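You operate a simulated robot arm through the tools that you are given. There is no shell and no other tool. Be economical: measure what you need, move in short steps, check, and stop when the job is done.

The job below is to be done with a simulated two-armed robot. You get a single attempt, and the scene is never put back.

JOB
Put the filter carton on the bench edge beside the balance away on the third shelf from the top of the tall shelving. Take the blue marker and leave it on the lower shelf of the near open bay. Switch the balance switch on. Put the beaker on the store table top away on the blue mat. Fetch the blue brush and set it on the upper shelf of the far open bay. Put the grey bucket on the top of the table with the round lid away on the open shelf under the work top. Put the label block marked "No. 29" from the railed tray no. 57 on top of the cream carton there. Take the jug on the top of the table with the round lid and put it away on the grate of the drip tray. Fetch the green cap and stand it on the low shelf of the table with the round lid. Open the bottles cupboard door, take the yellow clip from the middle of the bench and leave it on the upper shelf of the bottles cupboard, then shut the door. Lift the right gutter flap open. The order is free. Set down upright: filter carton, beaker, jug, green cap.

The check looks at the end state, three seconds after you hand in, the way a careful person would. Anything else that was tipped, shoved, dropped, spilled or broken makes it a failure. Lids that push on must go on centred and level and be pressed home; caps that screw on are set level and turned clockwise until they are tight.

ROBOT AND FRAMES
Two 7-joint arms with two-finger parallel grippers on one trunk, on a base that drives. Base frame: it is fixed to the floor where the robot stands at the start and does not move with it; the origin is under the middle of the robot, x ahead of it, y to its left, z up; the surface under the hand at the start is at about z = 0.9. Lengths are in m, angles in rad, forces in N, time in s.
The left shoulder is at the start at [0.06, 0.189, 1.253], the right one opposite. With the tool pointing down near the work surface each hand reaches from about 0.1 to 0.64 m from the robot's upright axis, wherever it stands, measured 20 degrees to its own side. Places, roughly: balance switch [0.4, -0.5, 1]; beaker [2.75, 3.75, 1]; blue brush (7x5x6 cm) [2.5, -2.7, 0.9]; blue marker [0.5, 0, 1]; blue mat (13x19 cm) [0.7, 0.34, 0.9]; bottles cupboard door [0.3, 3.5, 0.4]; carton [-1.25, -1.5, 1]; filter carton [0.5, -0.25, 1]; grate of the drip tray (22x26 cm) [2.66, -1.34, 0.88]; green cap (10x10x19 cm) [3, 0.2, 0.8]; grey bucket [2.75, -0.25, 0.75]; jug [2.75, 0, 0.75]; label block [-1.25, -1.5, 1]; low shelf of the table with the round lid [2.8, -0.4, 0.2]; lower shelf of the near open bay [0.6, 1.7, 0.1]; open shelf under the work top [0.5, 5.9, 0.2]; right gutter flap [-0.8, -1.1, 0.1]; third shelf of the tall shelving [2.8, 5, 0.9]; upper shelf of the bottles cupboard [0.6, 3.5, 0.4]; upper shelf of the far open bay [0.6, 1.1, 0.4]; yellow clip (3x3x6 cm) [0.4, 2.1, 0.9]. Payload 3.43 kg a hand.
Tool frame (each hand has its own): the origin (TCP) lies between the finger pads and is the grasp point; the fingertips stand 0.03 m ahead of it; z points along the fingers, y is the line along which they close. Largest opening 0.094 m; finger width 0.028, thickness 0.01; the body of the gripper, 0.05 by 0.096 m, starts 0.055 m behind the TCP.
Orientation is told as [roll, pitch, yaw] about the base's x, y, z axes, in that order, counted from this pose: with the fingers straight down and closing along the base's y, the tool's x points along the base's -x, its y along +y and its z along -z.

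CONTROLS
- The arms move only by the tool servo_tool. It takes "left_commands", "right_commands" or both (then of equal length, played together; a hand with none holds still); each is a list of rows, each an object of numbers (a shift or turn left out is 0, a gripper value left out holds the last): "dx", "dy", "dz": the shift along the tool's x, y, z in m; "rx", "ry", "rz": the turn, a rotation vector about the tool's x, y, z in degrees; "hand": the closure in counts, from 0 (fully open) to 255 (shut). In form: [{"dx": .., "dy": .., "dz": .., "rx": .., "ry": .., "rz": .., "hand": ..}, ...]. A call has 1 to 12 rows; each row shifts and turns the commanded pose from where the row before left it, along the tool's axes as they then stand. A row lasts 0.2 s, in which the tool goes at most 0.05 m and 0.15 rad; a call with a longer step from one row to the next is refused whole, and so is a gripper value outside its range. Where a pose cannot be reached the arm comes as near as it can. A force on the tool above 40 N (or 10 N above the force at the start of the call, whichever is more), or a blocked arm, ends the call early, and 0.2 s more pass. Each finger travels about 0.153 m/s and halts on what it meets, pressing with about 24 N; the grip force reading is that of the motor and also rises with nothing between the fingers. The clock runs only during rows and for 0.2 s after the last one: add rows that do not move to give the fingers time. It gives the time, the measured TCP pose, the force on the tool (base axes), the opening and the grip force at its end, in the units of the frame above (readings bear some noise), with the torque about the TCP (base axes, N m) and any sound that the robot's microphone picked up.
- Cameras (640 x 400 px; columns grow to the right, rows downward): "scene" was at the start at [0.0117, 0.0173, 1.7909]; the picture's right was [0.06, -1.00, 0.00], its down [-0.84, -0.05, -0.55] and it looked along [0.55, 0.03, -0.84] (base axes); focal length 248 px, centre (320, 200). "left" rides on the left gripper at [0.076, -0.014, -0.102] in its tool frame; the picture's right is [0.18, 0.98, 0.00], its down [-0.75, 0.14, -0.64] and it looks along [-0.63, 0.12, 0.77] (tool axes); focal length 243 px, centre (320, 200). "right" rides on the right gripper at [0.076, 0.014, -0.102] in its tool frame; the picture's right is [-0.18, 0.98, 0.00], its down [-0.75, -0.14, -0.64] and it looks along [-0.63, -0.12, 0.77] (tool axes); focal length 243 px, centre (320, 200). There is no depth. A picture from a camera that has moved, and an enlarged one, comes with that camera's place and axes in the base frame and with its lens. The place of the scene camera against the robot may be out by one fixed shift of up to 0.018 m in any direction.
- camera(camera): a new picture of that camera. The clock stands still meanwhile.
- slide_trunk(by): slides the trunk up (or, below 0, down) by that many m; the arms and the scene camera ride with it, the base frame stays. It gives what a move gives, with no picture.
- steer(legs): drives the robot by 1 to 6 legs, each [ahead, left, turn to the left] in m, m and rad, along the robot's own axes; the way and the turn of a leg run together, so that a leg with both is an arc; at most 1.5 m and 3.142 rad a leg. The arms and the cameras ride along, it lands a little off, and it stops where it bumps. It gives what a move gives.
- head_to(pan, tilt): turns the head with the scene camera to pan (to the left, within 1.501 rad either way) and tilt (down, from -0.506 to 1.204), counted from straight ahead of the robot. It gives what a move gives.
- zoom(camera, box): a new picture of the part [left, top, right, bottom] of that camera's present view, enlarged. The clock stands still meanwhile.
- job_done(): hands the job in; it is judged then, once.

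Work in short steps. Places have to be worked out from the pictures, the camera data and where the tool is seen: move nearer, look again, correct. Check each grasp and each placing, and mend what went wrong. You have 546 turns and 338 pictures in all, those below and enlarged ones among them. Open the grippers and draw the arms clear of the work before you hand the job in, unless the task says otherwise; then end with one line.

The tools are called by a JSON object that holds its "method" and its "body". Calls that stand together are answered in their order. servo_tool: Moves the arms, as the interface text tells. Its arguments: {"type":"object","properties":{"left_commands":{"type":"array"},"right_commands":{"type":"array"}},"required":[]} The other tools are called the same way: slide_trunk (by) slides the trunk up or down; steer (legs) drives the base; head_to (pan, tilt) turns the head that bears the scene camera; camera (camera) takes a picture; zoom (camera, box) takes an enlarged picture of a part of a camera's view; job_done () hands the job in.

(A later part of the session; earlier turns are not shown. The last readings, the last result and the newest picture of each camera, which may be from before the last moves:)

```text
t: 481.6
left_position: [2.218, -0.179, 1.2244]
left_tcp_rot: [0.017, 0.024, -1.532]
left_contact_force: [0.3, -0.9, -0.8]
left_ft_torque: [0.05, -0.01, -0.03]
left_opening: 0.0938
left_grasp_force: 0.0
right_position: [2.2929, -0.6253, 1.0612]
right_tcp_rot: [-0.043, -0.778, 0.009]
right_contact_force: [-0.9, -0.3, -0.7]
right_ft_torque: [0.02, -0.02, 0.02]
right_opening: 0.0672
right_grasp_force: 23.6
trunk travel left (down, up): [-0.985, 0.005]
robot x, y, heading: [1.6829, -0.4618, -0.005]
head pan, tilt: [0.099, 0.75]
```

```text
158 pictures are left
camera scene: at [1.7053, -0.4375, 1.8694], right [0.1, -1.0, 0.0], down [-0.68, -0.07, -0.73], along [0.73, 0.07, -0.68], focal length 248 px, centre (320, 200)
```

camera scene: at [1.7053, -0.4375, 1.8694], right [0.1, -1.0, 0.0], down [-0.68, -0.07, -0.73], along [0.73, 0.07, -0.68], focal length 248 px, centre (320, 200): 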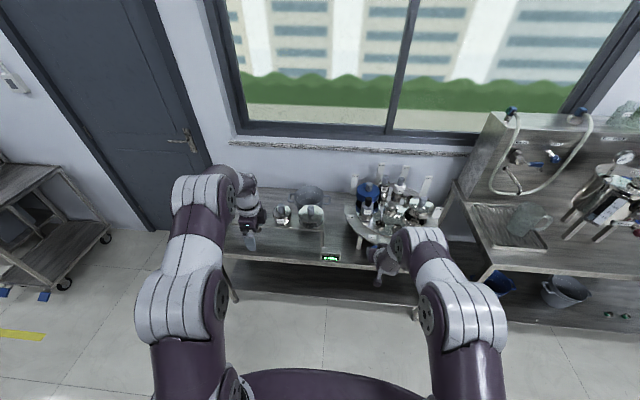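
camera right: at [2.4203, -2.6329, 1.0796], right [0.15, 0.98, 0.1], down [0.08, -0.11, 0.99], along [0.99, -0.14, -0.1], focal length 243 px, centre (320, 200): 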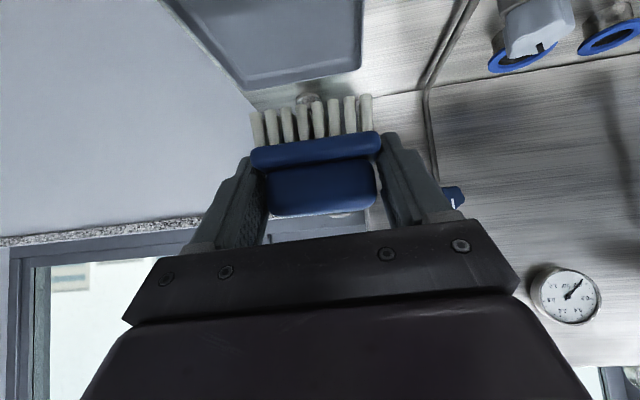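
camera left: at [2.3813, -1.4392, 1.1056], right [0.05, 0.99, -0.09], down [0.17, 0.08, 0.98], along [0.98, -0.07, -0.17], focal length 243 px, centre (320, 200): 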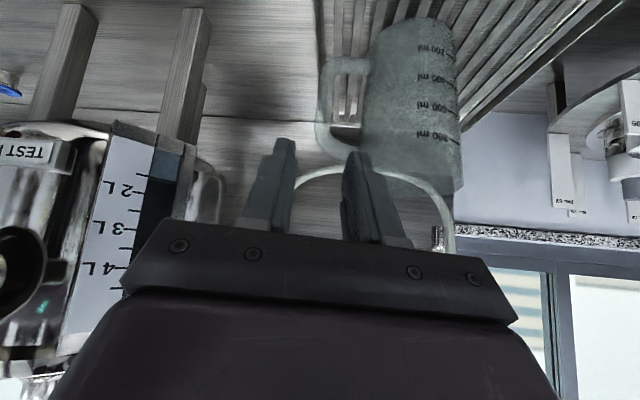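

I pull the right hand (brush) up and back so it clears the round tray's bottles, then move in.

{"method": "servo_tool", "body": {"right_commands": [{"dz": -0.046}, {"dz": -0.046}, {"dz": -0.046}, {"dz": -0.046}, {"dz": -0.046}, {"dz": -0.04}, {}]}}

{"method": "steer", "body": {"legs": [[0.38, 0.0, 0]]}}

{"method": "camera", "body": {"camera": "left"}}

{"method": "camera", "body": {"camera": "scene"}}

```text
t: 483.2
left_position: [2.2198, -0.1805, 1.2238]
left_tcp_rot: [0.015, 0.024, -1.531]
left_contact_force: [0.4, 0.0, 0.6]
left_ft_torque: [-0.01, 0.02, 0.0]
left_opening: 0.0939
left_grasp_force: 0.0
right_position: [2.1034, -0.6132, 1.2515]
right_tcp_rot: [-0.044, -0.776, 0.007]
right_contact_force: [-0.8, -0.3, 0.1]
right_ft_torque: [-0.02, -0.02, -0.02]
right_opening: 0.0675
right_grasp_force: 24.5
trunk travel left (down, up): [-0.985, 0.005]
robot x, y, heading: [1.6773, -0.4611, 0.002]
head pan, tilt: [0.099, 0.75]
```

```text
t: 485.7
left_position: [2.5966, -0.1819, 1.2245]
left_tcp_rot: [0.018, 0.024, -1.532]
left_contact_force: [0.4, 0.1, 0.7]
left_ft_torque: [-0.03, -0.02, -0.03]
left_opening: 0.094
left_grasp_force: 0.1
right_position: [2.4815, -0.6141, 1.2537]
right_tcp_rot: [-0.044, -0.781, 0.006]
right_contact_force: [-0.5, -0.4, -1.0]
right_ft_torque: [0.0, 0.03, -0.03]
right_opening: 0.0675
right_grasp_force: 24.0
trunk travel left (down, up): [-0.985, 0.005]
robot x, y, heading: [2.0613, -0.4585, -0.001]
head pan, tilt: [0.099, 0.75]
```

```text
157 pictures are left
camera left: at [2.5785, -0.1074, 1.3278], right [0.97, 0.22, 0.02], down [0.16, -0.76, 0.63], along [0.16, -0.61, -0.78], focal length 243 px, centre (320, 200)
```

left: 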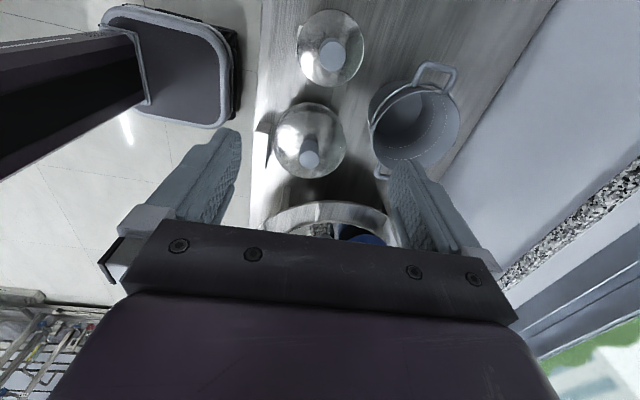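

```text
156 pictures are left
camera scene: at [2.0826, -0.4381, 1.8695], right [0.1, -1.0, 0.0], down [-0.68, -0.07, -0.73], along [0.73, 0.07, -0.68], focal length 248 px, centre (320, 200)
```

scene: 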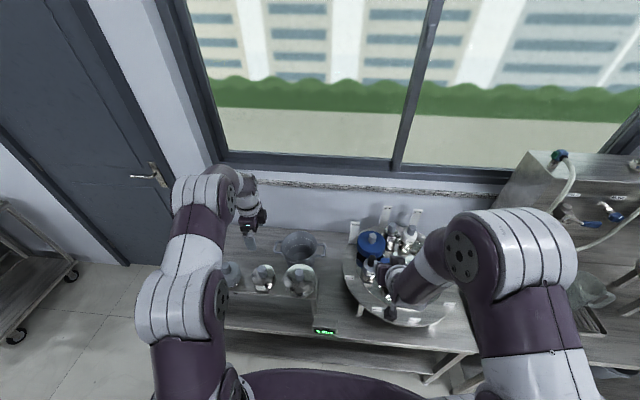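

The bucket's near wall is at about [2.730, -0.258], rim z≈0.85. I drive 7 cm forward, narrow the opening to 5 cm and line up above the wall.

{"method": "steer", "body": {"legs": [[0.07, 0.0, 0]]}}

{"method": "servo_tool", "body": {"left_commands": [{"dx": -0.03, "dy": 0.02, "hand": 115}, {"dx": -0.03, "dy": 0.02}, {"dx": -0.018, "dy": 0.02}, {"dz": 0.045}, {"dz": 0.045}, {"dz": 0.045}, {"dz": 0.04}, {}]}}

{"method": "camera", "body": {"camera": "left"}}

```text
t: 486.7
left_position: [2.661, -0.1815, 1.2291]
left_tcp_rot: [0.024, 0.024, -1.53]
left_contact_force: [0.5, 0.9, 0.4]
left_ft_torque: [0.01, -0.08, 0.01]
left_opening: 0.0942
left_grasp_force: 0.0
right_position: [2.5448, -0.6134, 1.255]
right_tcp_rot: [-0.043, -0.786, 0.004]
right_contact_force: [-0.5, -0.7, -1.6]
right_ft_torque: [0.01, -0.04, 0.01]
right_opening: 0.0675
right_grasp_force: 23.9
trunk travel left (down, up): [-0.985, 0.005]
robot x, y, heading: [2.1306, -0.4586, -0.002]
head pan, tilt: [0.099, 0.75]
```

```text
t: 488.5
left_position: [2.7289, -0.2522, 1.0473]
left_tcp_rot: [0.017, 0.025, -1.53]
left_contact_force: [0.4, 0.0, 0.9]
left_ft_torque: [0.0, 0.0, -0.03]
left_opening: 0.0517
left_grasp_force: 0.1
left hand out of reach, approached as far as the arm can: row 3
right_position: [2.5489, -0.6139, 1.2529]
right_tcp_rot: [-0.044, -0.781, 0.006]
right_contact_force: [0.1, 0.1, -1.3]
right_ft_torque: [0.01, 0.02, -0.01]
right_opening: 0.0673
right_grasp_force: 24.0
trunk travel left (down, up): [-0.985, 0.005]
robot x, y, heading: [2.1334, -0.456, -0.006]
head pan, tilt: [0.099, 0.75]
```

```text
155 pictures are left
camera left: at [2.711, -0.1788, 1.1509], right [0.97, 0.22, 0.02], down [0.16, -0.76, 0.63], along [0.16, -0.61, -0.78], focal length 243 px, centre (320, 200)
```

left: 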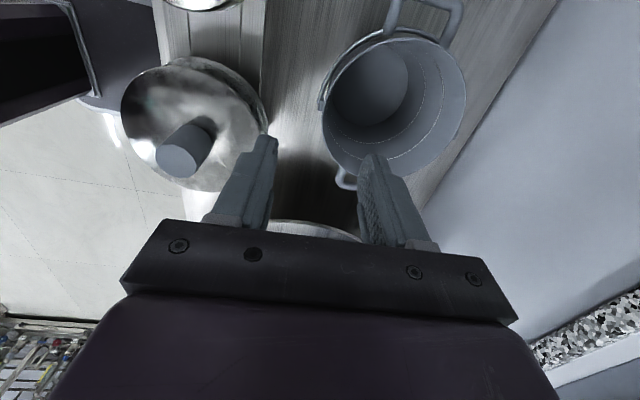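

Nearly aligned; the wall is at x≈2.742. To lower without losing reach I use the trunk, so first I raise and retract the right hand more.

{"method": "servo_tool", "body": {"right_commands": [{"dx": -0.03, "dz": -0.03}, {"dx": -0.03, "dz": -0.03}, {"dx": -0.03, "dz": -0.03}, {"dx": -0.02, "dz": -0.03}, {}], "left_commands": [{"dy": 0.005}, {}, {}, {}, {}]}}

{"method": "slide_trunk", "body": {"by": -0.13}}

{"method": "camera", "body": {"camera": "left"}}

{"method": "camera", "body": {"camera": "scene"}}

```text
t: 489.7
left_position: [2.7354, -0.2525, 1.0477]
left_tcp_rot: [0.018, 0.025, -1.53]
left_contact_force: [-0.6, -0.8, -0.7]
left_ft_torque: [-0.04, -0.01, 0.02]
left_opening: 0.0516
left_grasp_force: 0.1
right_position: [2.5434, -0.609, 1.4163]
right_tcp_rot: [-0.042, -0.779, 0.006]
right_contact_force: [-0.6, -0.2, -1.3]
right_ft_torque: [0.03, 0.0, 0.0]
right_opening: 0.0673
right_grasp_force: 24.1
trunk travel left (down, up): [-0.985, 0.005]
robot x, y, heading: [2.1308, -0.461, -0.003]
head pan, tilt: [0.099, 0.75]
```

```text
t: 491.2
left_position: [2.7364, -0.2524, 0.9161]
left_tcp_rot: [0.017, 0.023, -1.53]
left_contact_force: [0.4, 0.0, 0.2]
left_ft_torque: [0.0, -0.01, 0.0]
left_opening: 0.0516
left_grasp_force: 0.0
right_position: [2.5447, -0.6087, 1.2858]
right_tcp_rot: [-0.044, -0.777, 0.006]
right_contact_force: [0.3, 0.1, -1.1]
right_ft_torque: [0.01, 0.01, 0.01]
right_opening: 0.0672
right_grasp_force: 24.4
trunk travel left (down, up): [-0.855, 0.135]
robot x, y, heading: [2.129, -0.4563, -0.003]
head pan, tilt: [0.099, 0.75]
```

```text
154 pictures are left
camera left: at [2.7169, -0.1784, 1.0208], right [0.97, 0.22, 0.02], down [0.16, -0.76, 0.63], along [0.16, -0.61, -0.78], focal length 243 px, centre (320, 200)
```

left: 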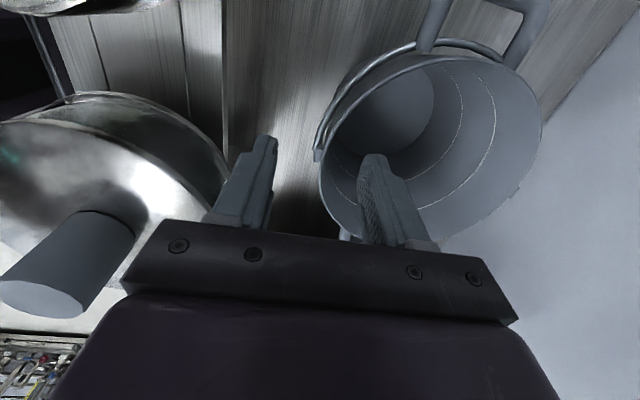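

```text
153 pictures are left
camera scene: at [2.1541, -0.4382, 1.7395], right [0.1, -1.0, 0.0], down [-0.68, -0.07, -0.73], along [0.73, 0.07, -0.68], focal length 248 px, centre (320, 200)
```

scene: 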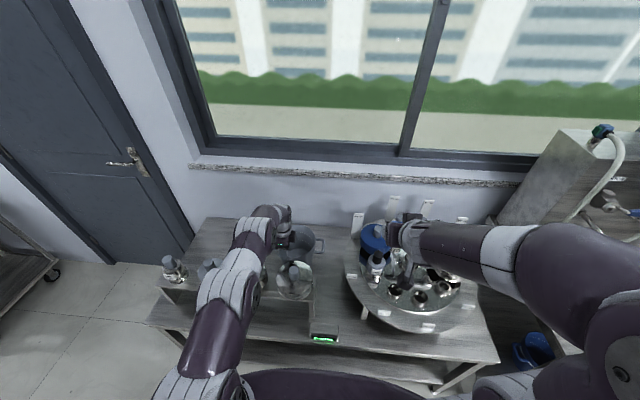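

The wall is centred between the fingers. I lower 6 cm more in steps.

{"method": "slide_trunk", "body": {"by": -0.04}}

{"method": "camera", "body": {"camera": "left"}}

{"method": "zoom", "body": {"camera": "scene", "box": [160, 190, 360, 330]}}

```text
t: 492.1
left_position: [2.7351, -0.2507, 0.8774]
left_tcp_rot: [0.018, 0.025, -1.531]
left_contact_force: [-0.8, -0.8, 1.0]
left_ft_torque: [0.04, -0.01, -0.01]
left_opening: 0.0515
left_grasp_force: 0.0
right_position: [2.5448, -0.6095, 1.245]
right_tcp_rot: [-0.044, -0.78, 0.005]
right_contact_force: [-0.4, 0.2, -1.7]
right_ft_torque: [0.0, 0.0, 0.03]
right_opening: 0.0673
right_grasp_force: 24.2
trunk travel left (down, up): [-0.815, 0.175]
robot x, y, heading: [2.1319, -0.4598, 0.0]
head pan, tilt: [0.099, 0.75]
```

```text
152 pictures are left
camera left: at [2.7168, -0.1784, 0.9808], right [0.97, 0.22, 0.02], down [0.16, -0.76, 0.63], along [0.16, -0.61, -0.78], focal length 243 px, centre (320, 200)
```

left: 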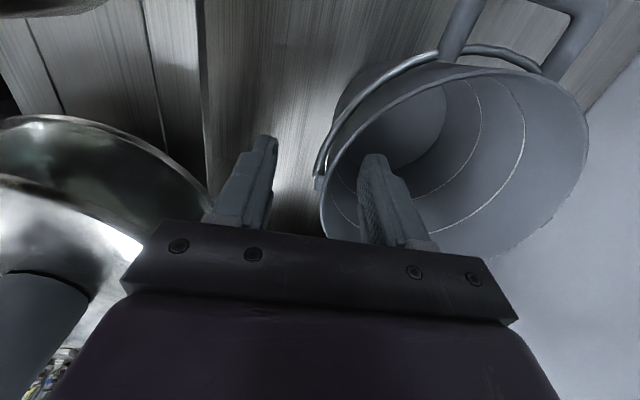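

```text
2.86 times, centred on (260, 260) of scene
camera zoom: at [2.1539, -0.4383, 1.6994], right [0.1, -1.0, 0.0], down [-0.68, -0.07, -0.73], along [0.73, 0.07, -0.68], focal length 708 px, centre (491, 29)
```

zoom: 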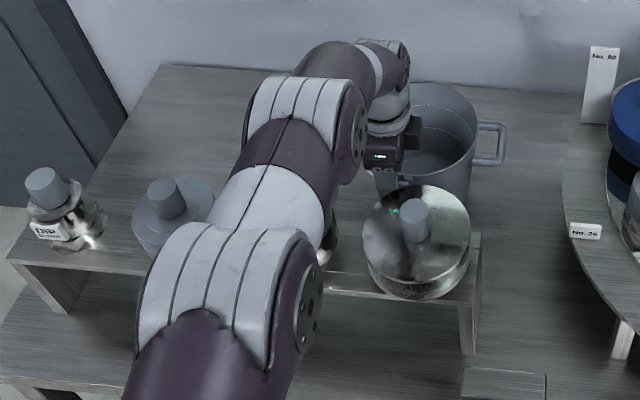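

Good. Another 3.5 cm down, then close.

{"method": "slide_trunk", "body": {"by": -0.035}}

{"method": "servo_tool", "body": {"left_commands": [{"hand": 180}, {"hand": 255}, {}, {}]}}

{"method": "camera", "body": {"camera": "left"}}

```text
t: 492.9
left_position: [2.7369, -0.2516, 0.8431]
left_tcp_rot: [0.018, 0.025, -1.533]
left_contact_force: [-1.0, -0.3, 0.3]
left_ft_torque: [0.01, 0.0, 0.02]
left_opening: 0.0516
left_grasp_force: 0.1
right_position: [2.5456, -0.6087, 1.2113]
right_tcp_rot: [-0.043, -0.778, 0.004]
right_contact_force: [-1.1, 0.3, -0.7]
right_ft_torque: [-0.01, 0.0, 0.01]
right_opening: 0.0675
right_grasp_force: 24.6
trunk travel left (down, up): [-0.78, 0.21]
robot x, y, heading: [2.1304, -0.4596, 0.002]
head pan, tilt: [0.099, 0.75]
```

```text
t: 493.9
left_position: [2.7356, -0.2522, 0.8431]
left_tcp_rot: [0.02, 0.025, -1.532]
left_contact_force: [1.4, -2.0, 6.1]
left_ft_torque: [0.13, -1.09, -0.22]
left_opening: 0.0099
left_grasp_force: 24.4
right_position: [2.5453, -0.6106, 1.211]
right_tcp_rot: [-0.043, -0.778, 0.005]
right_contact_force: [-0.1, -0.4, -1.1]
right_ft_torque: [0.01, 0.0, -0.06]
right_opening: 0.0673
right_grasp_force: 23.7
trunk travel left (down, up): [-0.78, 0.21]
robot x, y, heading: [2.1305, -0.4603, 0.002]
head pan, tilt: [0.099, 0.75]
```

```text
150 pictures are left
camera left: at [2.7168, -0.1788, 0.9465], right [0.97, 0.22, 0.02], down [0.16, -0.76, 0.63], along [0.16, -0.61, -0.78], focal length 243 px, centre (320, 200)
```

left: 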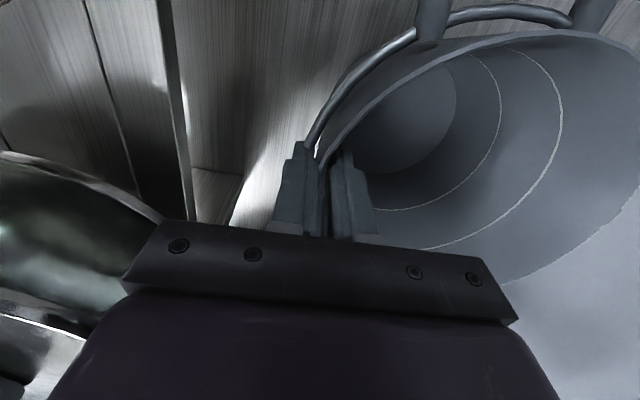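

The wall (with the bail wire) is gripped. I lift 4 cm and check how the bucket hangs.

{"method": "slide_trunk", "body": {"by": 0.04}}

{"method": "camera", "body": {"camera": "left"}}

{"method": "zoom", "body": {"camera": "scene", "box": [200, 190, 360, 310]}}

```text
t: 494.7
left_position: [2.7359, -0.2519, 0.8809]
left_tcp_rot: [0.016, 0.025, -1.532]
left_contact_force: [0.3, 0.7, -2.2]
left_ft_torque: [-0.01, 0.16, 0.0]
left_opening: 0.0079
left_grasp_force: 24.0
right_position: [2.5465, -0.6103, 1.2501]
right_tcp_rot: [-0.043, -0.777, 0.007]
right_contact_force: [-0.4, -0.1, -1.2]
right_ft_torque: [0.02, -0.02, -0.01]
right_opening: 0.0673
right_grasp_force: 24.4
trunk travel left (down, up): [-0.82, 0.17]
robot x, y, heading: [2.1313, -0.4594, -0.0]
head pan, tilt: [0.099, 0.75]
```

```text
149 pictures are left
camera left: at [2.7171, -0.1783, 0.9849], right [0.97, 0.22, 0.02], down [0.16, -0.76, 0.63], along [0.15, -0.61, -0.78], focal length 243 px, centre (320, 200)
```

left: 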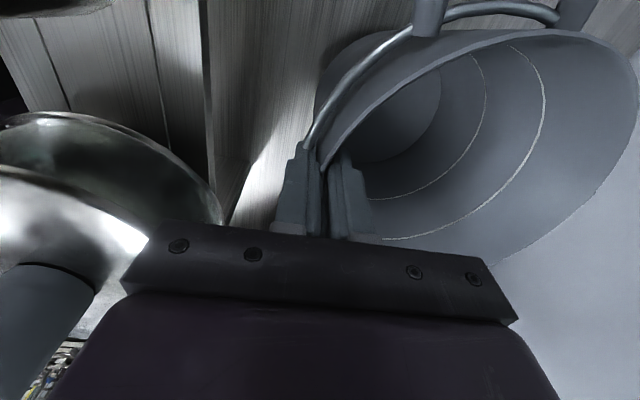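

```text
3.33 times, centred on (280, 250) of scene
camera zoom: at [2.155, -0.4381, 1.7044], right [0.1, -1.0, 0.0], down [-0.68, -0.07, -0.73], along [0.73, 0.07, -0.68], focal length 826 px, centre (453, 33)
```

zoom: 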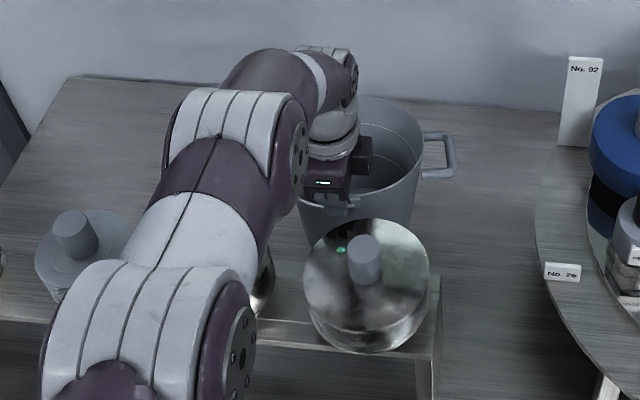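

It lifts well (about 0.25 kg). I raise it above the rack: trunk up, then the arm.

{"method": "slide_trunk", "body": {"by": 0.17}}

{"method": "servo_tool", "body": {"left_commands": [{"dz": -0.03}, {"dz": -0.04}, {"dz": -0.04}, {"dz": -0.03}, {}]}}

{"method": "camera", "body": {"camera": "scene"}}

```text
t: 496.6
left_position: [2.7357, -0.2517, 1.0516]
left_tcp_rot: [0.017, 0.023, -1.531]
left_contact_force: [0.2, 0.4, -1.3]
left_ft_torque: [0.01, 0.17, 0.0]
left_opening: 0.0076
left_grasp_force: 24.4
right_position: [2.5462, -0.6102, 1.4202]
right_tcp_rot: [-0.045, -0.775, 0.006]
right_contact_force: [-0.3, -0.5, -1.0]
right_ft_torque: [-0.03, 0.02, 0.03]
right_opening: 0.0677
right_grasp_force: 24.4
trunk travel left (down, up): [-0.99, 0.0]
robot x, y, heading: [2.13, -0.4614, -0.002]
head pan, tilt: [0.099, 0.75]
```

```text
t: 497.8
left_position: [2.7342, -0.2551, 1.1932]
left_tcp_rot: [0.016, 0.024, -1.531]
left_contact_force: [1.1, -0.2, -2.2]
left_ft_torque: [0.02, 0.17, -0.02]
left_opening: 0.0078
left_grasp_force: 23.9
right_position: [2.547, -0.6096, 1.4216]
right_tcp_rot: [-0.044, -0.777, 0.007]
right_contact_force: [0.3, 0.9, -1.3]
right_ft_torque: [0.02, 0.0, -0.03]
right_opening: 0.0674
right_grasp_force: 23.8
trunk travel left (down, up): [-0.99, 0.0]
robot x, y, heading: [2.1279, -0.4589, -0.005]
head pan, tilt: [0.099, 0.75]
```

```text
147 pictures are left
camera scene: at [2.1549, -0.4381, 1.8744], right [0.1, -1.0, 0.0], down [-0.68, -0.07, -0.73], along [0.73, 0.07, -0.68], focal length 248 px, centre (320, 200)
```

scene: 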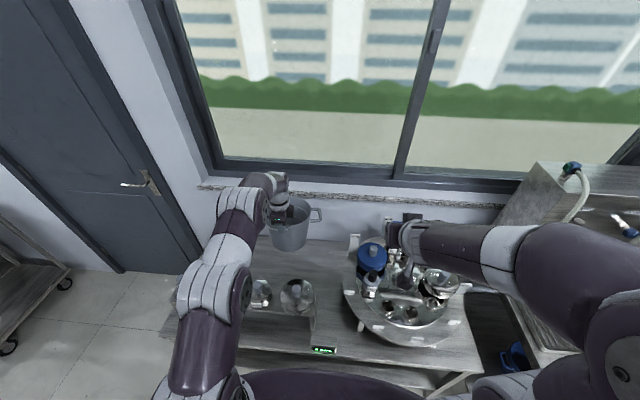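

The bucket hangs upright. I back off, draw it in, and drive up the aisle toward the far end.

{"method": "steer", "body": {"legs": [[-0.55, 0, 0]]}}

{"method": "servo_tool", "body": {"left_commands": [{"dy": -0.04}, {"dy": -0.04}, {"dy": -0.04}, {"dy": -0.03}, {}], "right_commands": [{"dz": -0.03}, {"dz": -0.03}, {"dx": 0.02, "dz": -0.02}, {"dx": 0.02, "dz": -0.02}, {}]}}

{"method": "steer", "body": {"legs": [[0, 1.5, 0], [0, 1.5, 0], [0, 1.1, 0]]}}

{"method": "camera", "body": {"camera": "scene"}}

```text
t: 501.0
left_position: [2.1805, -0.2533, 1.1918]
left_tcp_rot: [0.016, 0.025, -1.527]
left_contact_force: [-0.1, -0.2, -2.3]
left_ft_torque: [0.02, 0.19, -0.01]
left_opening: 0.0078
left_grasp_force: 23.7
right_position: [1.9946, -0.6073, 1.4197]
right_tcp_rot: [-0.044, -0.776, 0.012]
right_contact_force: [0.1, 0.2, -0.5]
right_ft_torque: [-0.03, 0.03, 0.02]
right_opening: 0.0674
right_grasp_force: 23.9
trunk travel left (down, up): [-0.99, 0.0]
robot x, y, heading: [1.5804, -0.4581, 0.001]
head pan, tilt: [0.099, 0.75]
```

```text
t: 502.2
left_position: [2.0285, -0.2613, 1.1896]
left_tcp_rot: [0.017, 0.024, -1.525]
left_contact_force: [-0.7, 0.1, -1.9]
left_ft_torque: [0.03, 0.13, 0.0]
left_opening: 0.0075
left_grasp_force: 23.7
right_position: [1.9327, -0.5929, 1.4715]
right_tcp_rot: [-0.046, -0.777, 0.013]
right_contact_force: [-0.4, 0.3, -1.7]
right_ft_torque: [0.02, 0.0, -0.05]
right_opening: 0.0676
right_grasp_force: 24.1
right hand out of reach, approached as far as the arm can: row 3, 4
trunk travel left (down, up): [-0.99, 0.0]
robot x, y, heading: [1.5754, -0.4566, 0.005]
head pan, tilt: [0.099, 0.75]
```

```text
t: 521.8
left_position: [1.9526, 3.8384, 1.1888]
left_tcp_rot: [0.017, 0.027, -1.5]
left_contact_force: [-0.2, -0.4, -2.1]
left_ft_torque: [0.01, 0.19, 0.02]
left_opening: 0.0077
left_grasp_force: 24.2
right_position: [1.8659, 3.5033, 1.4706]
right_tcp_rot: [-0.044, -0.777, 0.035]
right_contact_force: [0.1, 0.0, -1.5]
right_ft_torque: [0.02, -0.01, 0.02]
right_opening: 0.0675
right_grasp_force: 24.2
trunk travel left (down, up): [-0.99, 0.0]
robot x, y, heading: [1.5068, 3.6269, 0.025]
head pan, tilt: [0.099, 0.75]
```

```text
146 pictures are left
camera scene: at [1.5297, 3.6496, 1.8744], right [0.13, -0.99, 0.0], down [-0.68, -0.09, -0.73], along [0.73, 0.09, -0.68], focal length 248 px, centre (320, 200)
```

scene: 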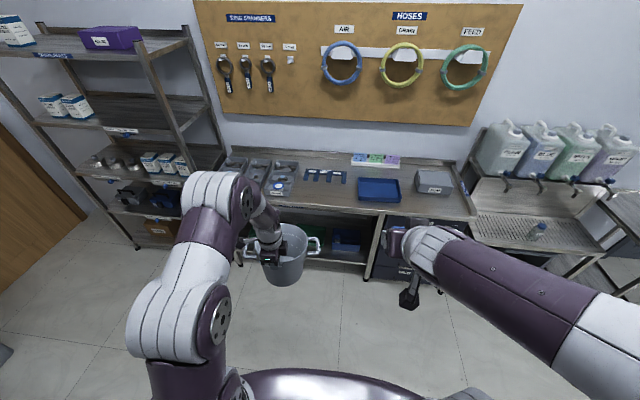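

I turn left to face +y and go forward to the corridor.

{"method": "steer", "body": {"legs": [[0.1, 0, 0], [0, 0, 1.546], [1.08, 0, 0]]}}

{"method": "head_to", "body": {"pan": 0.6, "tilt": 0.75}}

{"method": "camera", "body": {"camera": "scene"}}

```text
t: 531.9
left_position: [1.4111, 5.16, 1.1906]
left_tcp_rot: [0.018, 0.025, 0.039]
left_contact_force: [0.1, -0.4, -3.0]
left_ft_torque: [-0.17, -0.01, 0.0]
left_opening: 0.0079
left_grasp_force: 24.0
right_position: [1.7438, 5.0605, 1.4718]
right_tcp_rot: [-0.045, -0.777, 1.574]
right_contact_force: [-0.3, -0.6, -1.3]
right_ft_torque: [0.0, -0.02, -0.01]
right_opening: 0.0674
right_grasp_force: 23.6
trunk travel left (down, up): [-0.99, 0.0]
robot x, y, heading: [1.6067, 4.704, 1.562]
head pan, tilt: [0.099, 0.75]
```

```text
t: 532.8
left_position: [1.4126, 5.1586, 1.1904]
left_tcp_rot: [0.017, 0.025, 0.039]
left_contact_force: [0.7, 0.0, -3.0]
left_ft_torque: [-0.19, 0.0, 0.0]
left_opening: 0.008
left_grasp_force: 23.8
right_position: [1.7438, 5.062, 1.4695]
right_tcp_rot: [-0.045, -0.776, 1.576]
right_contact_force: [0.4, -1.0, 0.1]
right_ft_torque: [0.0, 0.02, -0.01]
right_opening: 0.0674
right_grasp_force: 23.7
trunk travel left (down, up): [-0.99, 0.0]
robot x, y, heading: [1.6085, 4.7056, 1.57]
head pan, tilt: [0.6, 0.75]
```

```text
145 pictures are left
camera scene: at [1.5629, 4.729, 1.8744], right [0.83, 0.56, 0.0], down [0.38, -0.56, -0.73], along [-0.41, 0.6, -0.68], focal length 248 px, centre (320, 200)
```

scene: 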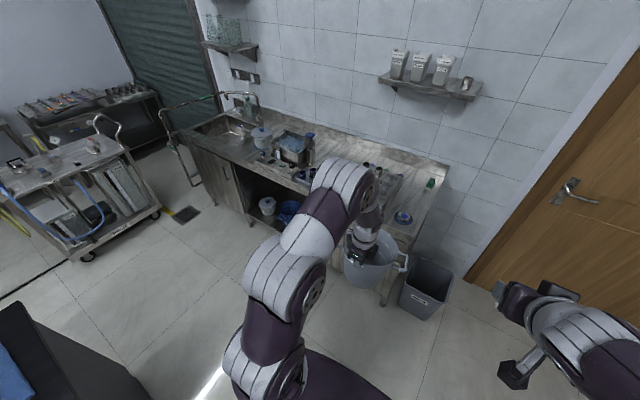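

I strafe left along the corridor to the open shelf.

{"method": "steer", "body": {"legs": [[0.06, 0, 0], [0, 0.95, 0]]}}

{"method": "head_to", "body": {"pan": 0.2, "tilt": 0.8}}

{"method": "camera", "body": {"camera": "scene"}}

```text
t: 538.3
left_position: [0.4597, 5.2216, 1.1901]
left_tcp_rot: [0.017, 0.026, 0.042]
left_contact_force: [-0.3, 2.0, -2.6]
left_ft_torque: [-0.2, 0.0, -0.02]
left_opening: 0.0077
left_grasp_force: 23.7
right_position: [0.7926, 5.1253, 1.4695]
right_tcp_rot: [-0.044, -0.774, 1.578]
right_contact_force: [0.5, 0.5, -2.0]
right_ft_torque: [-0.01, 0.02, 0.01]
right_opening: 0.0672
right_grasp_force: 23.9
trunk travel left (down, up): [-0.99, 0.0]
robot x, y, heading: [0.6582, 4.7718, 1.567]
head pan, tilt: [0.6, 0.75]
```

```text
t: 539.2
left_position: [0.4593, 5.222, 1.1902]
left_tcp_rot: [0.016, 0.025, 0.039]
left_contact_force: [0.1, 0.4, -2.1]
left_ft_torque: [-0.16, -0.03, -0.02]
left_opening: 0.008
left_grasp_force: 24.1
right_position: [0.7918, 5.1252, 1.4693]
right_tcp_rot: [-0.044, -0.775, 1.577]
right_contact_force: [-0.1, 0.2, 0.0]
right_ft_torque: [0.01, 0.04, 0.0]
right_opening: 0.0674
right_grasp_force: 23.7
trunk travel left (down, up): [-0.99, 0.0]
robot x, y, heading: [0.6555, 4.7717, 1.566]
head pan, tilt: [0.201, 0.799]
```

```text
144 pictures are left
camera scene: at [0.6412, 4.8017, 1.8704], right [0.98, 0.2, 0.0], down [0.14, -0.7, -0.7], along [-0.14, 0.68, -0.72], focal length 248 px, centre (320, 200)
```

scene: 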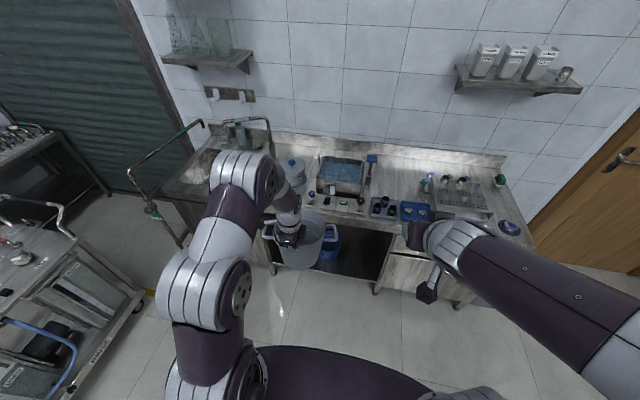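

I lower the trunk to see into the open shelf.

{"method": "slide_trunk", "body": {"by": -0.4}}

{"method": "slide_trunk", "body": {"by": -0.2}}

{"method": "head_to", "body": {"pan": 0.0, "tilt": 0.6}}

{"method": "camera", "body": {"camera": "scene"}}

```text
t: 543.0
left_position: [0.4596, 5.2223, 0.7901]
left_tcp_rot: [0.017, 0.024, 0.041]
left_contact_force: [-0.8, -0.1, -3.2]
left_ft_torque: [-0.18, 0.02, -0.01]
left_opening: 0.0079
left_grasp_force: 24.3
right_position: [0.7918, 5.1245, 1.0703]
right_tcp_rot: [-0.046, -0.775, 1.578]
right_contact_force: [-0.1, -0.1, -0.8]
right_ft_torque: [-0.01, -0.01, -0.02]
right_opening: 0.0675
right_grasp_force: 23.9
trunk travel left (down, up): [-0.59, 0.4]
robot x, y, heading: [0.658, 4.769, 1.576]
head pan, tilt: [0.201, 0.799]
```

```text
t: 545.2
left_position: [0.4594, 5.2215, 0.5896]
left_tcp_rot: [0.017, 0.023, 0.039]
left_contact_force: [0.9, -0.6, -2.0]
left_ft_torque: [-0.17, 0.0, -0.03]
left_opening: 0.0076
left_grasp_force: 24.4
right_position: [0.7909, 5.1245, 0.8709]
right_tcp_rot: [-0.047, -0.777, 1.577]
right_contact_force: [-0.5, 0.3, -0.9]
right_ft_torque: [0.0, -0.02, -0.02]
right_opening: 0.0675
right_grasp_force: 24.1
trunk travel left (down, up): [-0.39, 0.6]
robot x, y, heading: [0.6575, 4.7657, 1.574]
head pan, tilt: [0.201, 0.799]
```

```text
t: 545.9
left_position: [0.4582, 5.2221, 0.5894]
left_tcp_rot: [0.018, 0.023, 0.04]
left_contact_force: [0.5, -0.6, -2.1]
left_ft_torque: [-0.17, 0.05, 0.03]
left_opening: 0.0079
left_grasp_force: 23.7
right_position: [0.7911, 5.1238, 0.8705]
right_tcp_rot: [-0.045, -0.776, 1.578]
right_contact_force: [-0.5, 0.2, -0.7]
right_ft_torque: [0.05, 0.01, -0.01]
right_opening: 0.0671
right_grasp_force: 24.1
trunk travel left (down, up): [-0.39, 0.6]
robot x, y, heading: [0.656, 4.7675, 1.576]
head pan, tilt: [0.0, 0.6]
```

```text
143 pictures are left
camera scene: at [0.6579, 4.8108, 1.2872], right [1.0, 0.0, 0.0], down [0.0, -0.57, -0.82], along [0.0, 0.82, -0.57], focal length 248 px, centre (320, 200)
```

scene: 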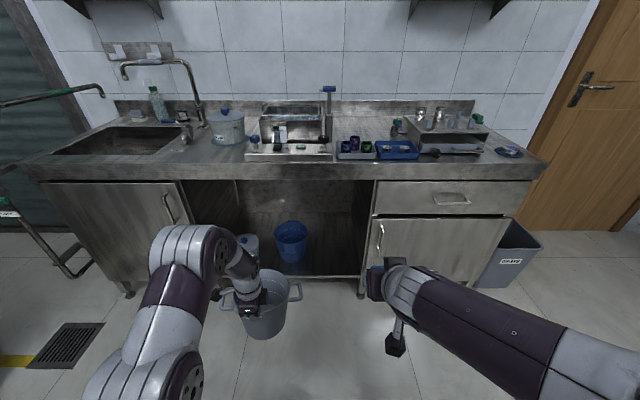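

The shelf (z≈0.2) has free room right of the blue bucket, x≈0.6–0.91. I aim the bucket's centre at about [0.76, 5.78]: lower 0.15, strafe right 0.3 and approach.

{"method": "slide_trunk", "body": {"by": -0.14}}

{"method": "steer", "body": {"legs": [[0, -0.3, 0], [0.18, 0, 0]]}}

{"method": "camera", "body": {"camera": "scene"}}

{"method": "camera", "body": {"camera": "left"}}

```text
t: 547.6
left_position: [0.4603, 5.2219, 0.4491]
left_tcp_rot: [0.016, 0.025, 0.039]
left_contact_force: [0.2, -0.2, -2.1]
left_ft_torque: [-0.17, -0.01, -0.04]
left_opening: 0.008
left_grasp_force: 24.5
right_position: [0.7914, 5.1241, 0.7306]
right_tcp_rot: [-0.044, -0.777, 1.578]
right_contact_force: [-0.2, 1.4, -1.7]
right_ft_torque: [-0.01, 0.01, 0.02]
right_opening: 0.0673
right_grasp_force: 24.1
trunk travel left (down, up): [-0.25, 0.74]
robot x, y, heading: [0.6587, 4.7683, 1.57]
head pan, tilt: [0.0, 0.6]
```

```text
t: 550.8
left_position: [0.7562, 5.4032, 0.4503]
left_tcp_rot: [0.017, 0.023, 0.041]
left_contact_force: [-0.4, 0.3, -2.9]
left_ft_torque: [-0.14, 0.02, 0.01]
left_opening: 0.0077
left_grasp_force: 23.9
right_position: [1.0895, 5.3062, 0.7298]
right_tcp_rot: [-0.046, -0.776, 1.578]
right_contact_force: [-0.4, 0.1, -0.6]
right_ft_torque: [0.0, -0.01, 0.03]
right_opening: 0.0676
right_grasp_force: 24.0
trunk travel left (down, up): [-0.25, 0.74]
robot x, y, heading: [0.9556, 4.9496, 1.569]
head pan, tilt: [0.0, 0.6]
```

```text
142 pictures are left
camera scene: at [0.9562, 4.9926, 1.1472], right [1.0, 0.0, 0.0], down [0.0, -0.57, -0.82], along [0.0, 0.82, -0.57], focal length 248 px, centre (320, 200)
```

scene: 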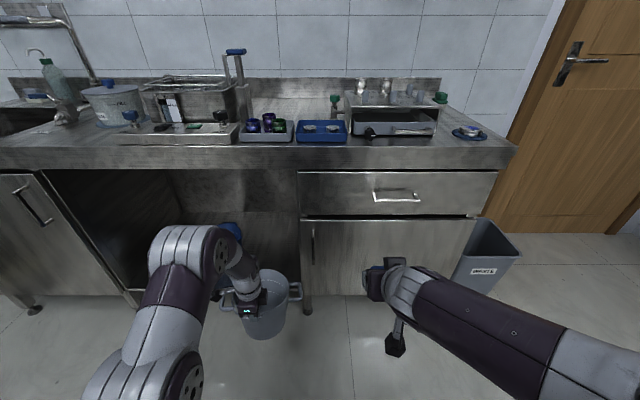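

```text
141 pictures are left
camera left: at [0.6841, 5.385, 0.5524], right [-0.22, 0.97, 0.02], down [0.76, 0.16, 0.63], along [0.61, 0.16, -0.78], focal length 243 px, centre (320, 200)
```

left: 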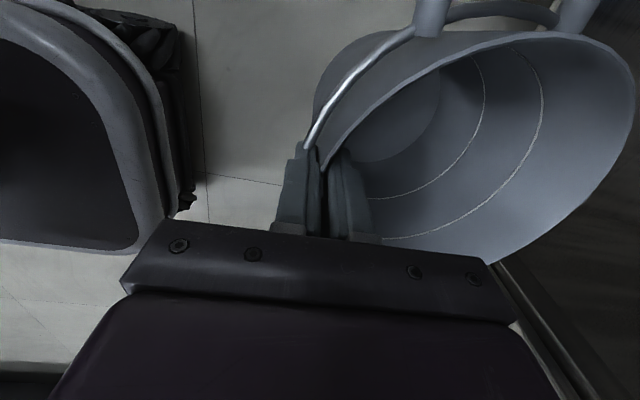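

The slot is as wide as the bucket with its handles, so I'll turn the bucket about 50° in the hand's yaw so the handles go in diagonally.

{"method": "servo_tool", "body": {"left_commands": [{"rz": 8.3}, {"rz": 8.3}, {"rz": 8.3}, {"rz": 8.3}, {"rz": 8.3}, {"rz": 8.3}, {}]}}

{"method": "camera", "body": {"camera": "scene"}}

```text
t: 552.4
left_position: [0.7579, 5.4037, 0.4502]
left_tcp_rot: [-0.008, 0.027, -0.83]
left_contact_force: [0.9, 0.3, -2.2]
left_ft_torque: [-0.1, 0.13, 0.01]
left_opening: 0.0079
left_grasp_force: 23.9
right_position: [1.0893, 5.3052, 0.7297]
right_tcp_rot: [-0.047, -0.775, 1.578]
right_contact_force: [-1.0, 0.8, -1.2]
right_ft_torque: [0.01, -0.01, 0.0]
right_opening: 0.0675
right_grasp_force: 23.6
trunk travel left (down, up): [-0.25, 0.74]
robot x, y, heading: [0.9541, 4.9498, 1.574]
head pan, tilt: [0.0, 0.6]
```

```text
140 pictures are left
camera scene: at [0.9563, 4.9923, 1.1473], right [1.0, 0.0, 0.0], down [0.0, -0.57, -0.82], along [0.0, 0.82, -0.57], focal length 248 px, centre (320, 200)
```

scene: 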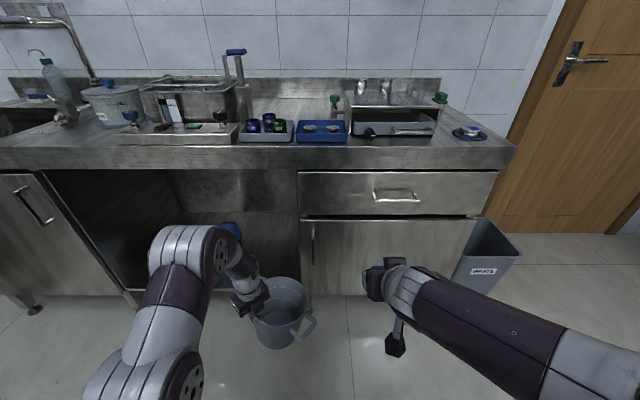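

Turned. I strafe left 0.105 m and look again before going in.

{"method": "steer", "body": {"legs": [[0, 0.105, 0]]}}

{"method": "head_to", "body": {"pan": 0.2, "tilt": 0.65}}

{"method": "zoom", "body": {"camera": "scene", "box": [220, 130, 440, 330]}}

```text
t: 553.5
left_position: [0.652, 5.4016, 0.4488]
left_tcp_rot: [-0.009, 0.028, -0.828]
left_contact_force: [0.1, -0.4, -2.1]
left_ft_torque: [-0.06, 0.11, -0.03]
left_opening: 0.0077
left_grasp_force: 24.6
right_position: [0.9851, 5.305, 0.7297]
right_tcp_rot: [-0.046, -0.775, 1.579]
right_contact_force: [-0.1, 0.3, -1.2]
right_ft_torque: [-0.04, -0.01, -0.01]
right_opening: 0.0673
right_grasp_force: 24.3
trunk travel left (down, up): [-0.25, 0.74]
robot x, y, heading: [0.85, 4.948, 1.572]
head pan, tilt: [0.0, 0.6]
```

```text
t: 554.2
left_position: [0.6534, 5.4033, 0.4488]
left_tcp_rot: [-0.01, 0.027, -0.827]
left_contact_force: [0.4, 0.0, -2.6]
left_ft_torque: [-0.1, 0.11, 0.03]
left_opening: 0.0078
left_grasp_force: 23.5
right_position: [0.9829, 5.3058, 0.731]
right_tcp_rot: [-0.046, -0.774, 1.58]
right_contact_force: [0.3, 0.3, -0.9]
right_ft_torque: [0.01, 0.0, 0.01]
right_opening: 0.0676
right_grasp_force: 23.8
trunk travel left (down, up): [-0.25, 0.74]
robot x, y, heading: [0.8552, 4.9523, 1.575]
head pan, tilt: [0.201, 0.649]
```

```text
2.00 times, centred on (330, 230) of scene
camera zoom: at [0.8344, 4.9889, 1.143], right [0.98, 0.2, 0.0], down [0.12, -0.59, -0.8], along [-0.16, 0.78, -0.6], focal length 496 px, centre (300, 140)
```

zoom: 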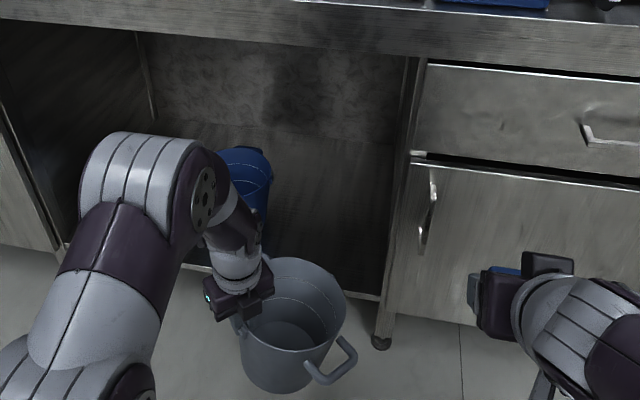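

The gap runs x≈0.586–0.88 and the bucket is centred on it. I drive 0.22 m forward and check.

{"method": "steer", "body": {"legs": [[0.2, 0.0, 0]]}}

{"method": "zoom", "body": {"camera": "scene", "box": [200, 150, 420, 350]}}

{"method": "camera", "body": {"camera": "left"}}

```text
t: 555.8
left_position: [0.6523, 5.6022, 0.4481]
left_tcp_rot: [-0.009, 0.03, -0.827]
left_contact_force: [-0.4, 0.1, -2.4]
left_ft_torque: [-0.16, 0.13, 0.0]
left_opening: 0.0076
left_grasp_force: 23.6
right_position: [0.9842, 5.5052, 0.7302]
right_tcp_rot: [-0.045, -0.774, 1.58]
right_contact_force: [-0.5, -0.3, -0.3]
right_ft_torque: [-0.05, 0.01, -0.03]
right_opening: 0.0673
right_grasp_force: 23.8
trunk travel left (down, up): [-0.25, 0.74]
robot x, y, heading: [0.85, 5.1508, 1.571]
head pan, tilt: [0.201, 0.649]
```

```text
2.00 times, centred on (310, 250) of scene
camera zoom: at [0.8341, 5.1886, 1.143], right [0.98, 0.2, 0.0], down [0.12, -0.59, -0.8], along [-0.16, 0.78, -0.6], focal length 496 px, centre (340, 100)
```

zoom: 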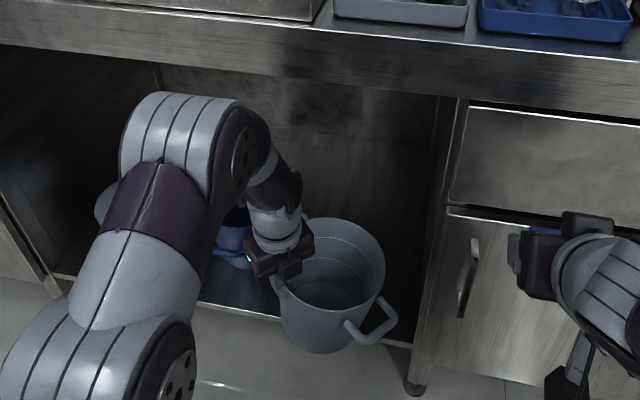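

```text
137 pictures are left
camera left: at [0.5924, 5.6478, 0.553], right [0.6, 0.8, 0.0], down [0.63, -0.47, 0.62], along [0.49, -0.37, -0.79], focal length 243 px, centre (320, 200)
```

left: 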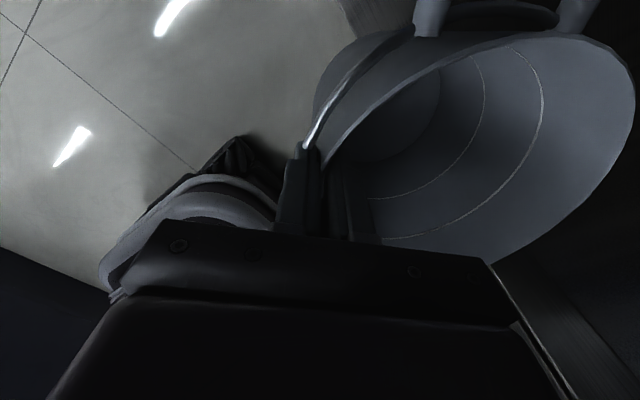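

Clear on both sides. I extend the arm 13 cm further in.

{"method": "servo_tool", "body": {"left_commands": [{"dx": 0.032, "dy": 0.0293}, {"dx": 0.032, "dy": 0.0293}, {"dx": 0.032, "dy": 0.0293}, {}]}}

{"method": "zoom", "body": {"camera": "scene", "box": [200, 150, 420, 350]}}

```text
t: 556.8
left_position: [0.6506, 5.7336, 0.4508]
left_tcp_rot: [-0.007, 0.027, -0.828]
left_contact_force: [0.5, 0.6, -3.0]
left_ft_torque: [-0.06, 0.15, -0.03]
left_opening: 0.0077
left_grasp_force: 23.8
right_position: [0.9833, 5.5051, 0.7301]
right_tcp_rot: [-0.045, -0.775, 1.579]
right_contact_force: [0.3, -0.1, -0.3]
right_ft_torque: [0.02, -0.02, -0.03]
right_opening: 0.0674
right_grasp_force: 24.1
trunk travel left (down, up): [-0.25, 0.74]
robot x, y, heading: [0.8496, 5.1507, 1.573]
head pan, tilt: [0.201, 0.649]
```

```text
2.00 times, centred on (310, 250) of scene
camera zoom: at [0.8341, 5.1885, 1.143], right [0.98, 0.2, 0.0], down [0.12, -0.59, -0.8], along [-0.16, 0.78, -0.6], focal length 496 px, centre (340, 100)
```

zoom: 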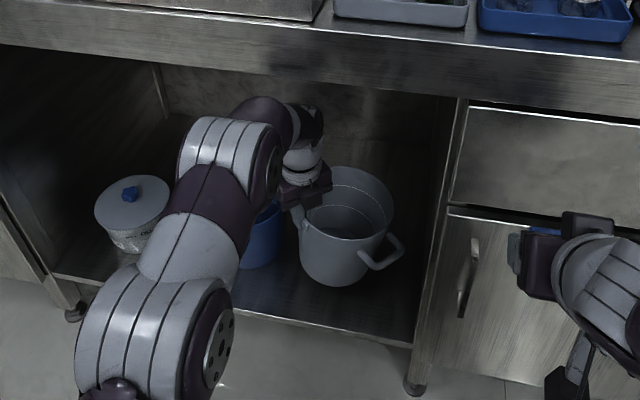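

In place above the shelf. I lower until contact.

{"method": "servo_tool", "body": {"left_commands": [{"dz": 0.03}, {"dz": 0.03}, {"dz": 0.01}, {}]}}

{"method": "servo_tool", "body": {"left_commands": [{"dz": 0.006}, {"dz": 0.006}, {}]}}

{"method": "servo_tool", "body": {"left_commands": [{"dz": 0.006}, {"dz": 0.006}, {}]}}

```text
t: 557.8
left_position: [0.6485, 5.7331, 0.3827]
left_tcp_rot: [-0.008, 0.03, -0.827]
left_contact_force: [-0.8, -0.3, 0.0]
left_ft_torque: [0.01, 0.01, -0.01]
left_opening: 0.008
left_grasp_force: 24.6
right_position: [0.9842, 5.5048, 0.7295]
right_tcp_rot: [-0.045, -0.775, 1.58]
right_contact_force: [0.0, -0.4, -0.5]
right_ft_torque: [0.0, 0.01, 0.0]
right_opening: 0.0674
right_grasp_force: 23.7
trunk travel left (down, up): [-0.25, 0.74]
robot x, y, heading: [0.8491, 5.149, 1.572]
head pan, tilt: [0.201, 0.649]
```

```text
t: 558.6
left_position: [0.6491, 5.7331, 0.3709]
left_tcp_rot: [-0.008, 0.03, -0.827]
left_contact_force: [-2.0, -2.7, 7.6]
left_ft_torque: [0.48, -0.67, -0.1]
left_opening: 0.0091
left_grasp_force: 23.8
right_position: [0.9845, 5.5049, 0.7308]
right_tcp_rot: [-0.044, -0.777, 1.579]
right_contact_force: [0.2, 0.1, -1.6]
right_ft_torque: [-0.01, 0.0, -0.01]
right_opening: 0.0675
right_grasp_force: 23.7
trunk travel left (down, up): [-0.25, 0.74]
robot x, y, heading: [0.8532, 5.1516, 1.573]
head pan, tilt: [0.201, 0.649]
```

```text
t: 559.4
left_position: [0.6491, 5.7344, 0.3607]
left_tcp_rot: [-0.005, 0.034, -0.827]
left_contact_force: [-2.4, -2.0, 23.1]
left_ft_torque: [0.51, -0.59, -0.2]
left_opening: 0.0112
left_grasp_force: 24.2
right_position: [0.9842, 5.5033, 0.732]
right_tcp_rot: [-0.043, -0.778, 1.58]
right_contact_force: [-0.2, -0.9, -0.5]
right_ft_torque: [0.0, -0.04, 0.01]
right_opening: 0.0674
right_grasp_force: 24.5
trunk travel left (down, up): [-0.25, 0.74]
robot x, y, heading: [0.8517, 5.1484, 1.576]
head pan, tilt: [0.201, 0.649]
```

Bucket sits firmly. I open and raise out.

{"method": "servo_tool", "body": {"left_commands": [{"hand": 180}, {"hand": 140}, {}, {"dz": -0.03}, {"dz": -0.04}, {"dz": -0.03}, {}]}}

{"method": "zoom", "body": {"camera": "scene", "box": [200, 150, 420, 350]}}

```text
t: 561.0
left_position: [0.6513, 5.7325, 0.4578]
left_tcp_rot: [-0.008, 0.026, -0.826]
left_contact_force: [-0.1, 0.3, 0.0]
left_ft_torque: [0.02, 0.01, 0.01]
left_opening: 0.0425
left_grasp_force: 0.1
right_position: [0.9824, 5.5053, 0.7297]
right_tcp_rot: [-0.047, -0.776, 1.581]
right_contact_force: [-0.3, -0.2, -0.5]
right_ft_torque: [0.0, 0.01, -0.03]
right_opening: 0.0671
right_grasp_force: 24.3
trunk travel left (down, up): [-0.25, 0.74]
robot x, y, heading: [0.8528, 5.1497, 1.574]
head pan, tilt: [0.201, 0.649]
```

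```text
2.00 times, centred on (310, 250) of scene
camera zoom: at [0.8342, 5.1881, 1.143], right [0.98, 0.2, 0.0], down [0.12, -0.59, -0.8], along [-0.16, 0.78, -0.6], focal length 496 px, centre (340, 100)
```

zoom: 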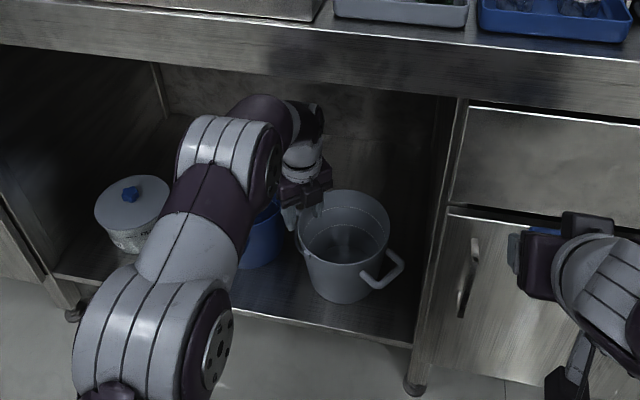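

The bucket stands on the open shelf. I retract, and travel to the front side of the island for the brush.

{"method": "servo_tool", "body": {"left_commands": [{"dx": -0.032, "dy": -0.0293}, {"dx": -0.032, "dy": -0.0293}, {"dx": -0.032, "dy": -0.0293}, {"dx": -0.032, "dy": -0.0293, "hand": 255}, {}]}}

{"method": "steer", "body": {"legs": [[-0.35, 0, 0], [0, 1.15, 0], [0, 0, -1.57]]}}

{"method": "zoom", "body": {"camera": "scene", "box": [0, 0, 640, 400]}}

```text
t: 562.2
left_position: [0.6528, 5.5576, 0.4563]
left_tcp_rot: [-0.009, 0.029, -0.827]
left_contact_force: [0.2, 0.5, -0.6]
left_ft_torque: [0.01, -0.02, -0.01]
left_opening: 0.0
left_grasp_force: 24.2
right_position: [0.986, 5.5048, 0.7294]
right_tcp_rot: [-0.044, -0.776, 1.578]
right_contact_force: [0.0, -0.3, -1.3]
right_ft_torque: [0.01, -0.02, 0.06]
right_opening: 0.0674
right_grasp_force: 24.1
trunk travel left (down, up): [-0.25, 0.74]
robot x, y, heading: [0.8511, 5.1523, 1.573]
head pan, tilt: [0.201, 0.649]
```

```text
t: 573.9
left_position: [0.0989, 4.9922, 0.456]
left_tcp_rot: [-0.008, 0.03, -2.399]
left_contact_force: [0.2, 0.4, 0.1]
left_ft_torque: [0.01, -0.01, 0.01]
left_opening: 0.0001
left_grasp_force: 23.4
right_position: [0.0453, 4.6615, 0.7297]
right_tcp_rot: [-0.045, -0.778, 0.006]
right_contact_force: [-0.3, 0.0, -1.4]
right_ft_torque: [-0.01, 0.03, 0.01]
right_opening: 0.0675
right_grasp_force: 24.0
trunk travel left (down, up): [-0.25, 0.74]
robot x, y, heading: [-0.3122, 4.7943, -0.005]
head pan, tilt: [0.201, 0.649]
```

```text
1.00 times, centred on (320, 200) of scene (not enlarged: the box is as wide or as high as the picture)
camera zoom: at [-0.2833, 4.8267, 1.143], right [0.2, -0.98, 0.0], down [-0.59, -0.12, -0.8], along [0.78, 0.16, -0.6], focal length 248 px, centre (320, 200)
```

zoom: 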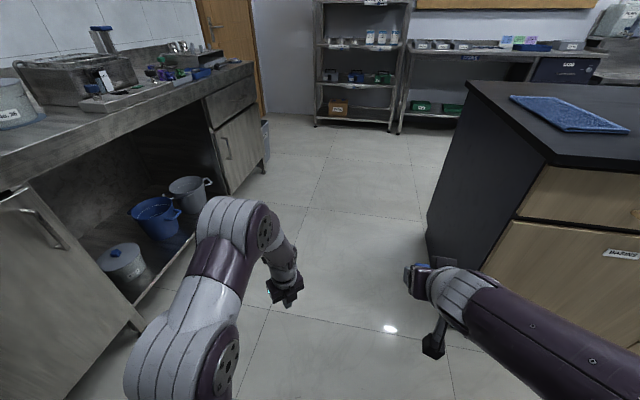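

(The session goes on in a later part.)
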